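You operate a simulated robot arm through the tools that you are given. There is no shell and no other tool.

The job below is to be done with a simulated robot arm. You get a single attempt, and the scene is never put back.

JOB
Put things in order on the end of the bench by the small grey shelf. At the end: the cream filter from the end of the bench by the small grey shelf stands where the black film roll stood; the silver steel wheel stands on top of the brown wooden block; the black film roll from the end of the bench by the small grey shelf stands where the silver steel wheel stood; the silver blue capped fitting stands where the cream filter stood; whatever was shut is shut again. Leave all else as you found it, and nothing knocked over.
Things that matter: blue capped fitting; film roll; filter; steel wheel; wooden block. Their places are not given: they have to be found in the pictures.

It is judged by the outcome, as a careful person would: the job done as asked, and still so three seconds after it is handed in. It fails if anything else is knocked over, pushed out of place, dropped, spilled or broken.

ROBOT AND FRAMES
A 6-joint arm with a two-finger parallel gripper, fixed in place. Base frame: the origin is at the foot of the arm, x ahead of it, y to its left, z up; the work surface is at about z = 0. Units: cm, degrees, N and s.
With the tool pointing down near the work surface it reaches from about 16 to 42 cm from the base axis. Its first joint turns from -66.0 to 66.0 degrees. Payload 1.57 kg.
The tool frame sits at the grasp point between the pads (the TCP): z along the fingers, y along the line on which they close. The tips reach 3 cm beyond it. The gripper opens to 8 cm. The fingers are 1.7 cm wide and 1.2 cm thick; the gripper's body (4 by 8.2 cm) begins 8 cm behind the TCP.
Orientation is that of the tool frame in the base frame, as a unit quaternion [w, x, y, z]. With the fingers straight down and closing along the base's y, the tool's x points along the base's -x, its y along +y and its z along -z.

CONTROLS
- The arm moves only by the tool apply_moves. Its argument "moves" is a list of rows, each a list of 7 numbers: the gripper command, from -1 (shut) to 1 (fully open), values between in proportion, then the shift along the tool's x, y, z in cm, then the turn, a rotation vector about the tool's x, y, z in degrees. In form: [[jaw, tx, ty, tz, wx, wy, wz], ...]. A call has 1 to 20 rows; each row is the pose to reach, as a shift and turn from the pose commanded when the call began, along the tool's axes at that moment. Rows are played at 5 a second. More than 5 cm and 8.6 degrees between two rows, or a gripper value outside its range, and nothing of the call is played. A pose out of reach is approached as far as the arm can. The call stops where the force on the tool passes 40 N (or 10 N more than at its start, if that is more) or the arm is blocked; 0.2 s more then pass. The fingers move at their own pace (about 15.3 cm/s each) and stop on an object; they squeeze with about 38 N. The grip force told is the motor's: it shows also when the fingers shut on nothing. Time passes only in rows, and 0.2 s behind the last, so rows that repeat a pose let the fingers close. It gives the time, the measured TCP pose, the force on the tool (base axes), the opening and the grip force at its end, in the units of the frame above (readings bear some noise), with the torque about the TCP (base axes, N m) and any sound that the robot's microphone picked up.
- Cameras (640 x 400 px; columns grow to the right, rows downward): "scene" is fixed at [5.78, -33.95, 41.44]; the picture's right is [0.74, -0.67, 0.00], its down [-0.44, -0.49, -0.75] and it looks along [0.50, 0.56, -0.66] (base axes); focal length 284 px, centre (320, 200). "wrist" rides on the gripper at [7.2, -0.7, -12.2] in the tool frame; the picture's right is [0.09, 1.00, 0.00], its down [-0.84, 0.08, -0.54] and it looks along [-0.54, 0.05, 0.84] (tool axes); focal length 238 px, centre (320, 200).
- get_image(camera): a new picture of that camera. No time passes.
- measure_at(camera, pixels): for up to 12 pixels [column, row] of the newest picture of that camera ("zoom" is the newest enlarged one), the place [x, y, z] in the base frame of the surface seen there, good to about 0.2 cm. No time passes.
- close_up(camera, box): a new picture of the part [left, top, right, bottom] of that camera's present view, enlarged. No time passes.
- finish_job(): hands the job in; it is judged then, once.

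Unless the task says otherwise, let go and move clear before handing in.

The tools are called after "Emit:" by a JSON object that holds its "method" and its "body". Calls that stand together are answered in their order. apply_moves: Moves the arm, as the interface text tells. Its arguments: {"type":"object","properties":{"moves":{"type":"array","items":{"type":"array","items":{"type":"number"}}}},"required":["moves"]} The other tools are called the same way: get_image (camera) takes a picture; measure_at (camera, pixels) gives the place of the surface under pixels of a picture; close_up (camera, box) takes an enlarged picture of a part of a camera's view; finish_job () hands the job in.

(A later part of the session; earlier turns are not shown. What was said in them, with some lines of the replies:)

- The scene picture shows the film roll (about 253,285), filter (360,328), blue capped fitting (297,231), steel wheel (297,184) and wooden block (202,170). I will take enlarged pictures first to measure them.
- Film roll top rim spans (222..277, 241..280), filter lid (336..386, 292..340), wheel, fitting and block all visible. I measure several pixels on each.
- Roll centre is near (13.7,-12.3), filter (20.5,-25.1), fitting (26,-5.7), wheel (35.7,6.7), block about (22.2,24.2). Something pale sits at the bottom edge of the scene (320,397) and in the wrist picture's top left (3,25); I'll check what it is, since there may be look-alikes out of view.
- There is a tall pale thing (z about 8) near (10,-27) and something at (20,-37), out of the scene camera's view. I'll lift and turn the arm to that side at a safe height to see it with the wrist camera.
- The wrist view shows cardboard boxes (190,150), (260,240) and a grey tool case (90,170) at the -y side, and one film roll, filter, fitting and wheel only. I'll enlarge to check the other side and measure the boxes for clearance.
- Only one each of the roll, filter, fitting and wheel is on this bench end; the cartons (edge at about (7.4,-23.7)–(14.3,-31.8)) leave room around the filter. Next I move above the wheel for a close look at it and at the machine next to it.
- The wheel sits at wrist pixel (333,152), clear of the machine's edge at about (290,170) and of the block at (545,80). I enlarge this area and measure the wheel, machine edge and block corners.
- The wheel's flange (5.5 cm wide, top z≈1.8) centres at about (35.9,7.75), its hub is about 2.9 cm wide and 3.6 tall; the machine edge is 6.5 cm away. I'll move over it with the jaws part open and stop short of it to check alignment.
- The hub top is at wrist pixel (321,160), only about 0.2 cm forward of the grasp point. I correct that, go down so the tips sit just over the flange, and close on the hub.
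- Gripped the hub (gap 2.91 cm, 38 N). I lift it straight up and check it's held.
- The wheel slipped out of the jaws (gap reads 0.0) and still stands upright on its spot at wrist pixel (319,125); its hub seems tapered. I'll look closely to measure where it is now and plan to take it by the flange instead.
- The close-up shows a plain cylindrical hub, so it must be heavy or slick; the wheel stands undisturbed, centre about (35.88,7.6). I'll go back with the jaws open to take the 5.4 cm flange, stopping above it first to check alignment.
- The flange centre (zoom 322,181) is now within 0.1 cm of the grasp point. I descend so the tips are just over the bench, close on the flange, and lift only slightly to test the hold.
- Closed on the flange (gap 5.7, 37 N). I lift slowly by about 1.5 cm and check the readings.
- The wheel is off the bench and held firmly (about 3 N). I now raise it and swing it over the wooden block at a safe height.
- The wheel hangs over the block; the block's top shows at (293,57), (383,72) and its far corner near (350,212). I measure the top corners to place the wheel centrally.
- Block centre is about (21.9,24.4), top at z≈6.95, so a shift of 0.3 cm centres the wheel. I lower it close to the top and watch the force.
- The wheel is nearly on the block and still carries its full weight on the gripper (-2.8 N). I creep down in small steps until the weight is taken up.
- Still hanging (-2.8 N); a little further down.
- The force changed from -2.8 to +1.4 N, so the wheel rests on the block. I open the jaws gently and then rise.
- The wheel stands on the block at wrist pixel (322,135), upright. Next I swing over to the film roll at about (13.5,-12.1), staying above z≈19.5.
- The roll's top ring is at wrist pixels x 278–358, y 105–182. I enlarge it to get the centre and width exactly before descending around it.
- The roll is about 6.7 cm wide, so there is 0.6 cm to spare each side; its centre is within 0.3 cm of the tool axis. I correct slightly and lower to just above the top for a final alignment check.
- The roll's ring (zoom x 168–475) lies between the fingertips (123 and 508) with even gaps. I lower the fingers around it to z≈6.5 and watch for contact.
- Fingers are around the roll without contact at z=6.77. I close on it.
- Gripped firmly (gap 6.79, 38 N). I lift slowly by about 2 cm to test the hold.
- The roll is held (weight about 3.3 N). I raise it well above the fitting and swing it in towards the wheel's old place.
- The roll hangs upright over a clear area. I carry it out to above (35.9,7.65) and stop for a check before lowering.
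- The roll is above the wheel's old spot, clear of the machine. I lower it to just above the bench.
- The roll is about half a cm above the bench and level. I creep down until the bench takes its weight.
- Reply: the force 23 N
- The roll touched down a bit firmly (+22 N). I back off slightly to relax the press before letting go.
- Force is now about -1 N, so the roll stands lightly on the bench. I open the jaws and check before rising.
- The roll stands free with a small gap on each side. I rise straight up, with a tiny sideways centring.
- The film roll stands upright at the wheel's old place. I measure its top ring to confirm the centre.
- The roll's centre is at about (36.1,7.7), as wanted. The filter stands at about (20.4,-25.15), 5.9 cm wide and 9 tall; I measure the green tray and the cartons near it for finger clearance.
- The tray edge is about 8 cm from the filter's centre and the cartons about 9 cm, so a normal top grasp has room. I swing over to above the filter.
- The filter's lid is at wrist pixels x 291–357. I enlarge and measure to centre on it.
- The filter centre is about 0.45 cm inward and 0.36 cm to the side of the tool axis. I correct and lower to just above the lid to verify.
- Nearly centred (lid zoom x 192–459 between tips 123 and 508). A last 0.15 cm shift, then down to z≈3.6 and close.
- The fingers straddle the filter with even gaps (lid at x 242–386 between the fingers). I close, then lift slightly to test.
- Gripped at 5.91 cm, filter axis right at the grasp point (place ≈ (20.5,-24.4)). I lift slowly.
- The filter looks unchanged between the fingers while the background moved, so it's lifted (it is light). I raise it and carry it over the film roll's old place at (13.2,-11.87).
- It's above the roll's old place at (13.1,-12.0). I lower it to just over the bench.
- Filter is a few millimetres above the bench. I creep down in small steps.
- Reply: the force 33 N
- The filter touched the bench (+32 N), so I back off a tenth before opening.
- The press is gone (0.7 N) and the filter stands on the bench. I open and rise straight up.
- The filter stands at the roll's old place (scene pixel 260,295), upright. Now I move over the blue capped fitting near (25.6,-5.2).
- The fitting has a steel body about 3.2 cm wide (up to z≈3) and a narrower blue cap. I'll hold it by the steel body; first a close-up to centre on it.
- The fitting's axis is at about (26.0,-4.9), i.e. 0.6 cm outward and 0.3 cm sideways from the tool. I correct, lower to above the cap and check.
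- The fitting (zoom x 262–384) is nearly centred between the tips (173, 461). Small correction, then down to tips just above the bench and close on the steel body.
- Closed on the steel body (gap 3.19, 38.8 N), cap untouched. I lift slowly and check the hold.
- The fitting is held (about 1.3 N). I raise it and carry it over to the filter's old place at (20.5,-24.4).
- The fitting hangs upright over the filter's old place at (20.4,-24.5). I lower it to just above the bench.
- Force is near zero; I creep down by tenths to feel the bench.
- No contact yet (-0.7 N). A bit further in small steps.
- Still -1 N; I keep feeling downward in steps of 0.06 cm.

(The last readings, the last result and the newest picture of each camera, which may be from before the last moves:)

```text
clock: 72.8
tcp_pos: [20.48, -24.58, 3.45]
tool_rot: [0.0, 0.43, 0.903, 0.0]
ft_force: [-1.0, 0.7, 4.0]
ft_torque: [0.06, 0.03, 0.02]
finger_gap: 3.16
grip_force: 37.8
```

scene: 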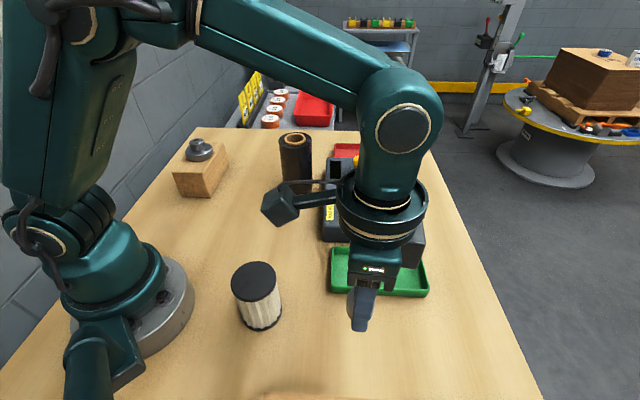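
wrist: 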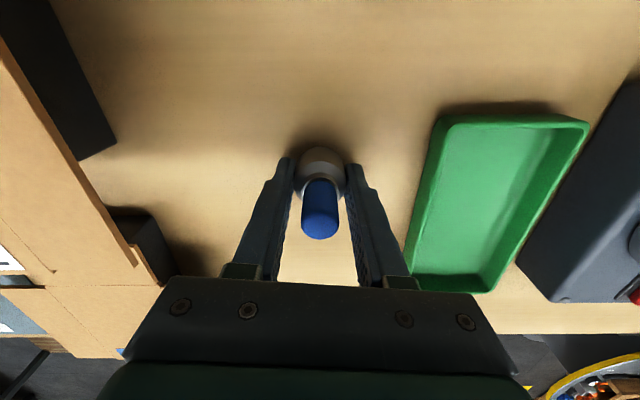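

The bench now carries it (+4 N). I open the jaws moderately and check that it stands free before rising.

Emit:
{"method": "apply_moves", "body": {"moves": [[0.0, 0, 0, 0, 0, 0, 0], [0.3, 0, 0, 0, 0, 0, 0], [0.5, 0, 0, 0, 0, 0, 0], [0.5, 0, 0, 0, 0, 0, 0]]}}

Emit:
{"method": "get_image", "body": {"camera": "wrist"}}

```text
clock: 73.8
tcp_pos: [20.4, -24.49, 3.55]
tool_rot: [0.0, 0.43, 0.903, 0.0]
ft_force: [0.6, -0.1, 0.6]
ft_torque: [0.01, 0.03, 0.01]
finger_gap: 5.99
grip_force: 0.0
```

```text
taken
```

wrist: 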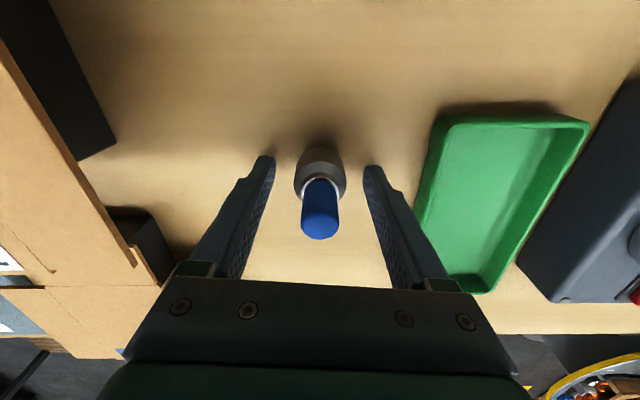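

The fitting stands free and upright between the open fingers. I rise straight up, clear of it.

Emit:
{"method": "apply_moves", "body": {"moves": [[0.5, 0, 0, -0.6, 0, 0, 0], [0.5, 0, 0, -2, 0, 0, 0], [0.5, 0, 0, -4.5, 0, 0, 0], [0.5, 0, 0, -7.5, 0, 0, 0], [0.5, 0, 0, -10.5, 0, 0, 0], [0.5, 0, 0, -13.5, 0, 0, 0], [0.5, 0, 0, -15, 0, 0, 0], [0.5, 0, 0, -15, 0, 0, 0]]}}

Emit:
{"method": "get_image", "body": {"camera": "wrist"}}

Emit:
{"method": "get_image", "body": {"camera": "scene"}}

```text
clock: 75.6
tcp_pos: [20.48, -24.4, 18.58]
tool_rot: [0.0, 0.43, 0.903, 0.001]
ft_force: [-0.1, 0.3, 0.2]
ft_torque: [0.0, -0.01, -0.01]
finger_gap: 6.02
grip_force: 0.0
```

```text
taken
```

wrist: 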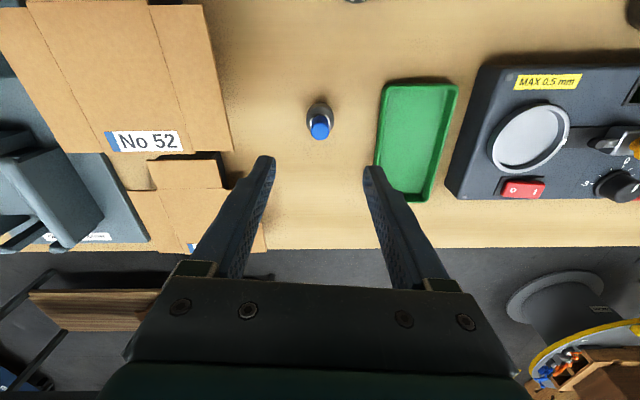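

```text
taken
```

scene: 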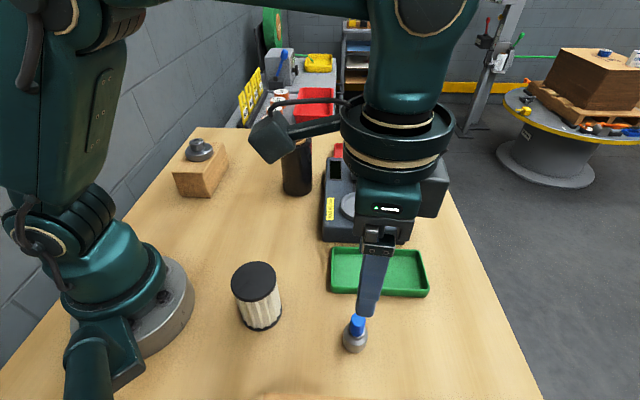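

All four things seem placed. I return the arm to about its starting pose for a clear final look.

Emit:
{"method": "apply_moves", "body": {"moves": [[0.5, 1.36, 2.37, -0.3, 0, 0, -7.3], [0.6, 2.72, 4.75, -0.6, 0, 0, -14.6], [0.7, 4.08, 7.12, -0.9, 0, 0, -21.9], [0.8, 5.44, 9.5, -1.1, 0, 0, -29.1], [0.9, 6.8, 11.87, -1.3, 0, 0, -36.4], [1, 8.16, 14.25, -1.5, 0, 0, -43.7], [1, 9.52, 16.62, -1.5, 0, 0, -51], [1, 9.52, 16.62, -1.5, 0, 0, -51]]}}

Emit:
{"method": "get_image", "body": {"camera": "scene"}}

Emit:
{"method": "get_image", "body": {"camera": "wrist"}}

Emit:
{"method": "close_up", "body": {"camera": "scene", "box": [200, 225, 480, 400]}}

Emit:
{"method": "close_up", "body": {"camera": "scene", "box": [160, 120, 440, 295]}}

```text
clock: 77.4
tcp_pos: [27.38, -6.67, 19.91]
tool_rot: [0.0, -0.001, 1.0, 0.0]
ft_force: [-0.2, -0.2, 0.2]
ft_torque: [0.02, 0.03, -0.01]
finger_gap: 7.98
grip_force: 0.0
```

```text
taken
```

scene: 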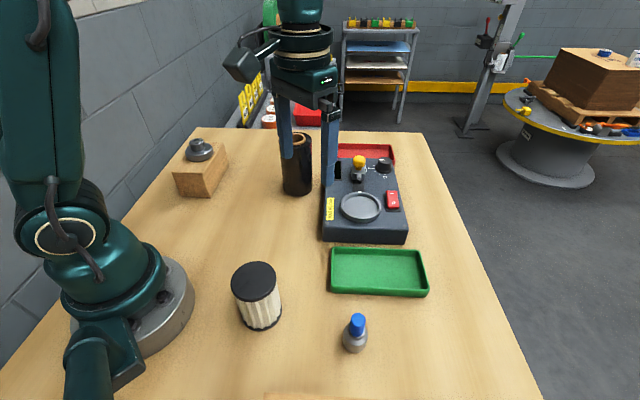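

```text
taken
```

wrist: 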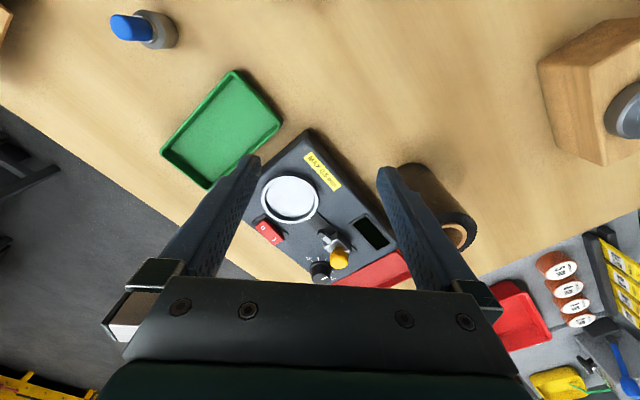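

```text
2.29 times, centred on (340, 312) of scene
```

zoom: 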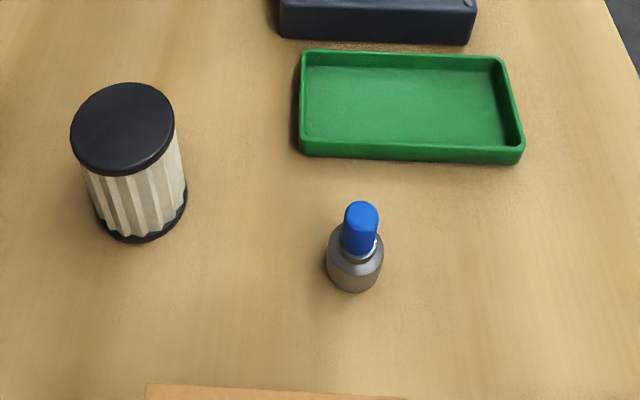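

```text
2.29 times, centred on (300, 208) of scene
```

zoom: 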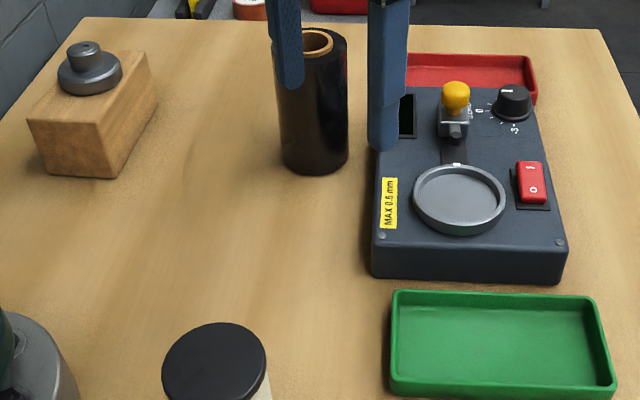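

Everything stands where it should in the pictures; the block, trays and machine look unmoved. I measure the final places in the scene camera to compare with the original ones.

Emit:
{"method": "close_up", "body": {"camera": "scene", "box": [310, 280, 410, 380]}}

Emit:
{"method": "measure_at", "body": {"camera": "zoom", "pixels": [[308, 140], [285, 150], [330, 150], [308, 165], [258, 240], [345, 240], [300, 280], [260, 225], [350, 225]]}}

Emit:
{"method": "measure_at", "body": {"camera": "scene", "pixels": [[234, 281], [274, 281], [254, 264], [254, 297], [296, 134], [280, 143], [205, 150], [190, 150], [199, 145]]}}

Emit:
{"method": "measure_at", "body": {"camera": "wrist", "pixels": [[122, 27], [150, 30], [142, 30], [155, 20], [165, 35]]}}

```text
4.00 times, centred on (360, 330) of scene
```

zoom: 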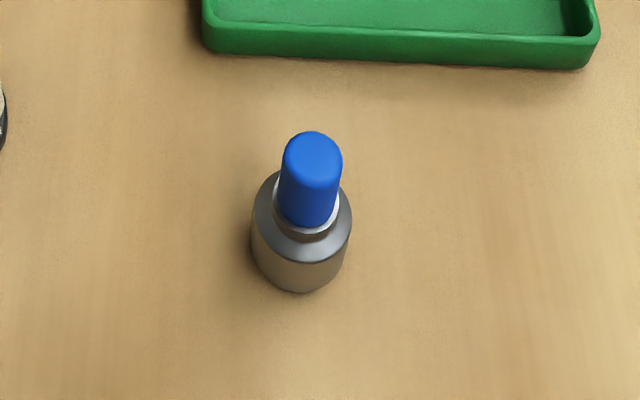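

```text
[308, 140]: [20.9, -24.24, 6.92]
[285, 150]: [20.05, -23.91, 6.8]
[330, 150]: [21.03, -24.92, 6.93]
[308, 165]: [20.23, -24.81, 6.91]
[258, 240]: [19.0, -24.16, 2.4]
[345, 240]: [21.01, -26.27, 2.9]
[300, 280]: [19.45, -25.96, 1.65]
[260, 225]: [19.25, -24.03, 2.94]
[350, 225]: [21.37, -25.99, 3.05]
```

```text
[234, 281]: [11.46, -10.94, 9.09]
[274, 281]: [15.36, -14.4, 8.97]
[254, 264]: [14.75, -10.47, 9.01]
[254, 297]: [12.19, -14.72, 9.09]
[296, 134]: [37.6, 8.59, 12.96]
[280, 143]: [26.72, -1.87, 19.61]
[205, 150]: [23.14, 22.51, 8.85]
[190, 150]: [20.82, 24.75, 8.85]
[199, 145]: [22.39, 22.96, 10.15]
```

```text
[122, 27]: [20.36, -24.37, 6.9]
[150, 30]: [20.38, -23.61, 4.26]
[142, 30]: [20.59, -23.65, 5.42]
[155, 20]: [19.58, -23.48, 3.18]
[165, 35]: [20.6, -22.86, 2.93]
```

The comparison puts everything within about 0.5 cm of the intended place: the filter at about (13.3,-12.2), the fitting about (20.4,-24.6), the roll about (36.1,7.7) and the wheel centred on the block. All stand upright, the jaws are empty, and the arm is clear. I hand the job in.

Emit:
{"method": "finish_job", "body": {}}

```text
The job is handed in.
```

The job is done and handed in. Each item is within about 0.5 cm of its intended place by my measurements, and everything is upright:

- **Filter:** it stands where the black film roll stood, at about (13.3, -12.2).
- **Steel wheel:** it stands near the middle of the brown wooden block's top.
- **Film roll:** it stands where the steel wheel stood, at about (36.1, 7.7).
- **Blue capped fitting:** it stands where the filter stood, at about (20.4, -24.6). I held it by its steel body, so the cap was not touched.

On the first try, the wheel slipped out of the jaws when I gripped it by its hub. It stayed upright in place, and I lifted it by the flange instead.

Nothing was shut that needed opening. The block, green tray and machine look unmoved in the final pictures, and nothing was knocked over. The jaws are empty and the arm is back near its starting pose.
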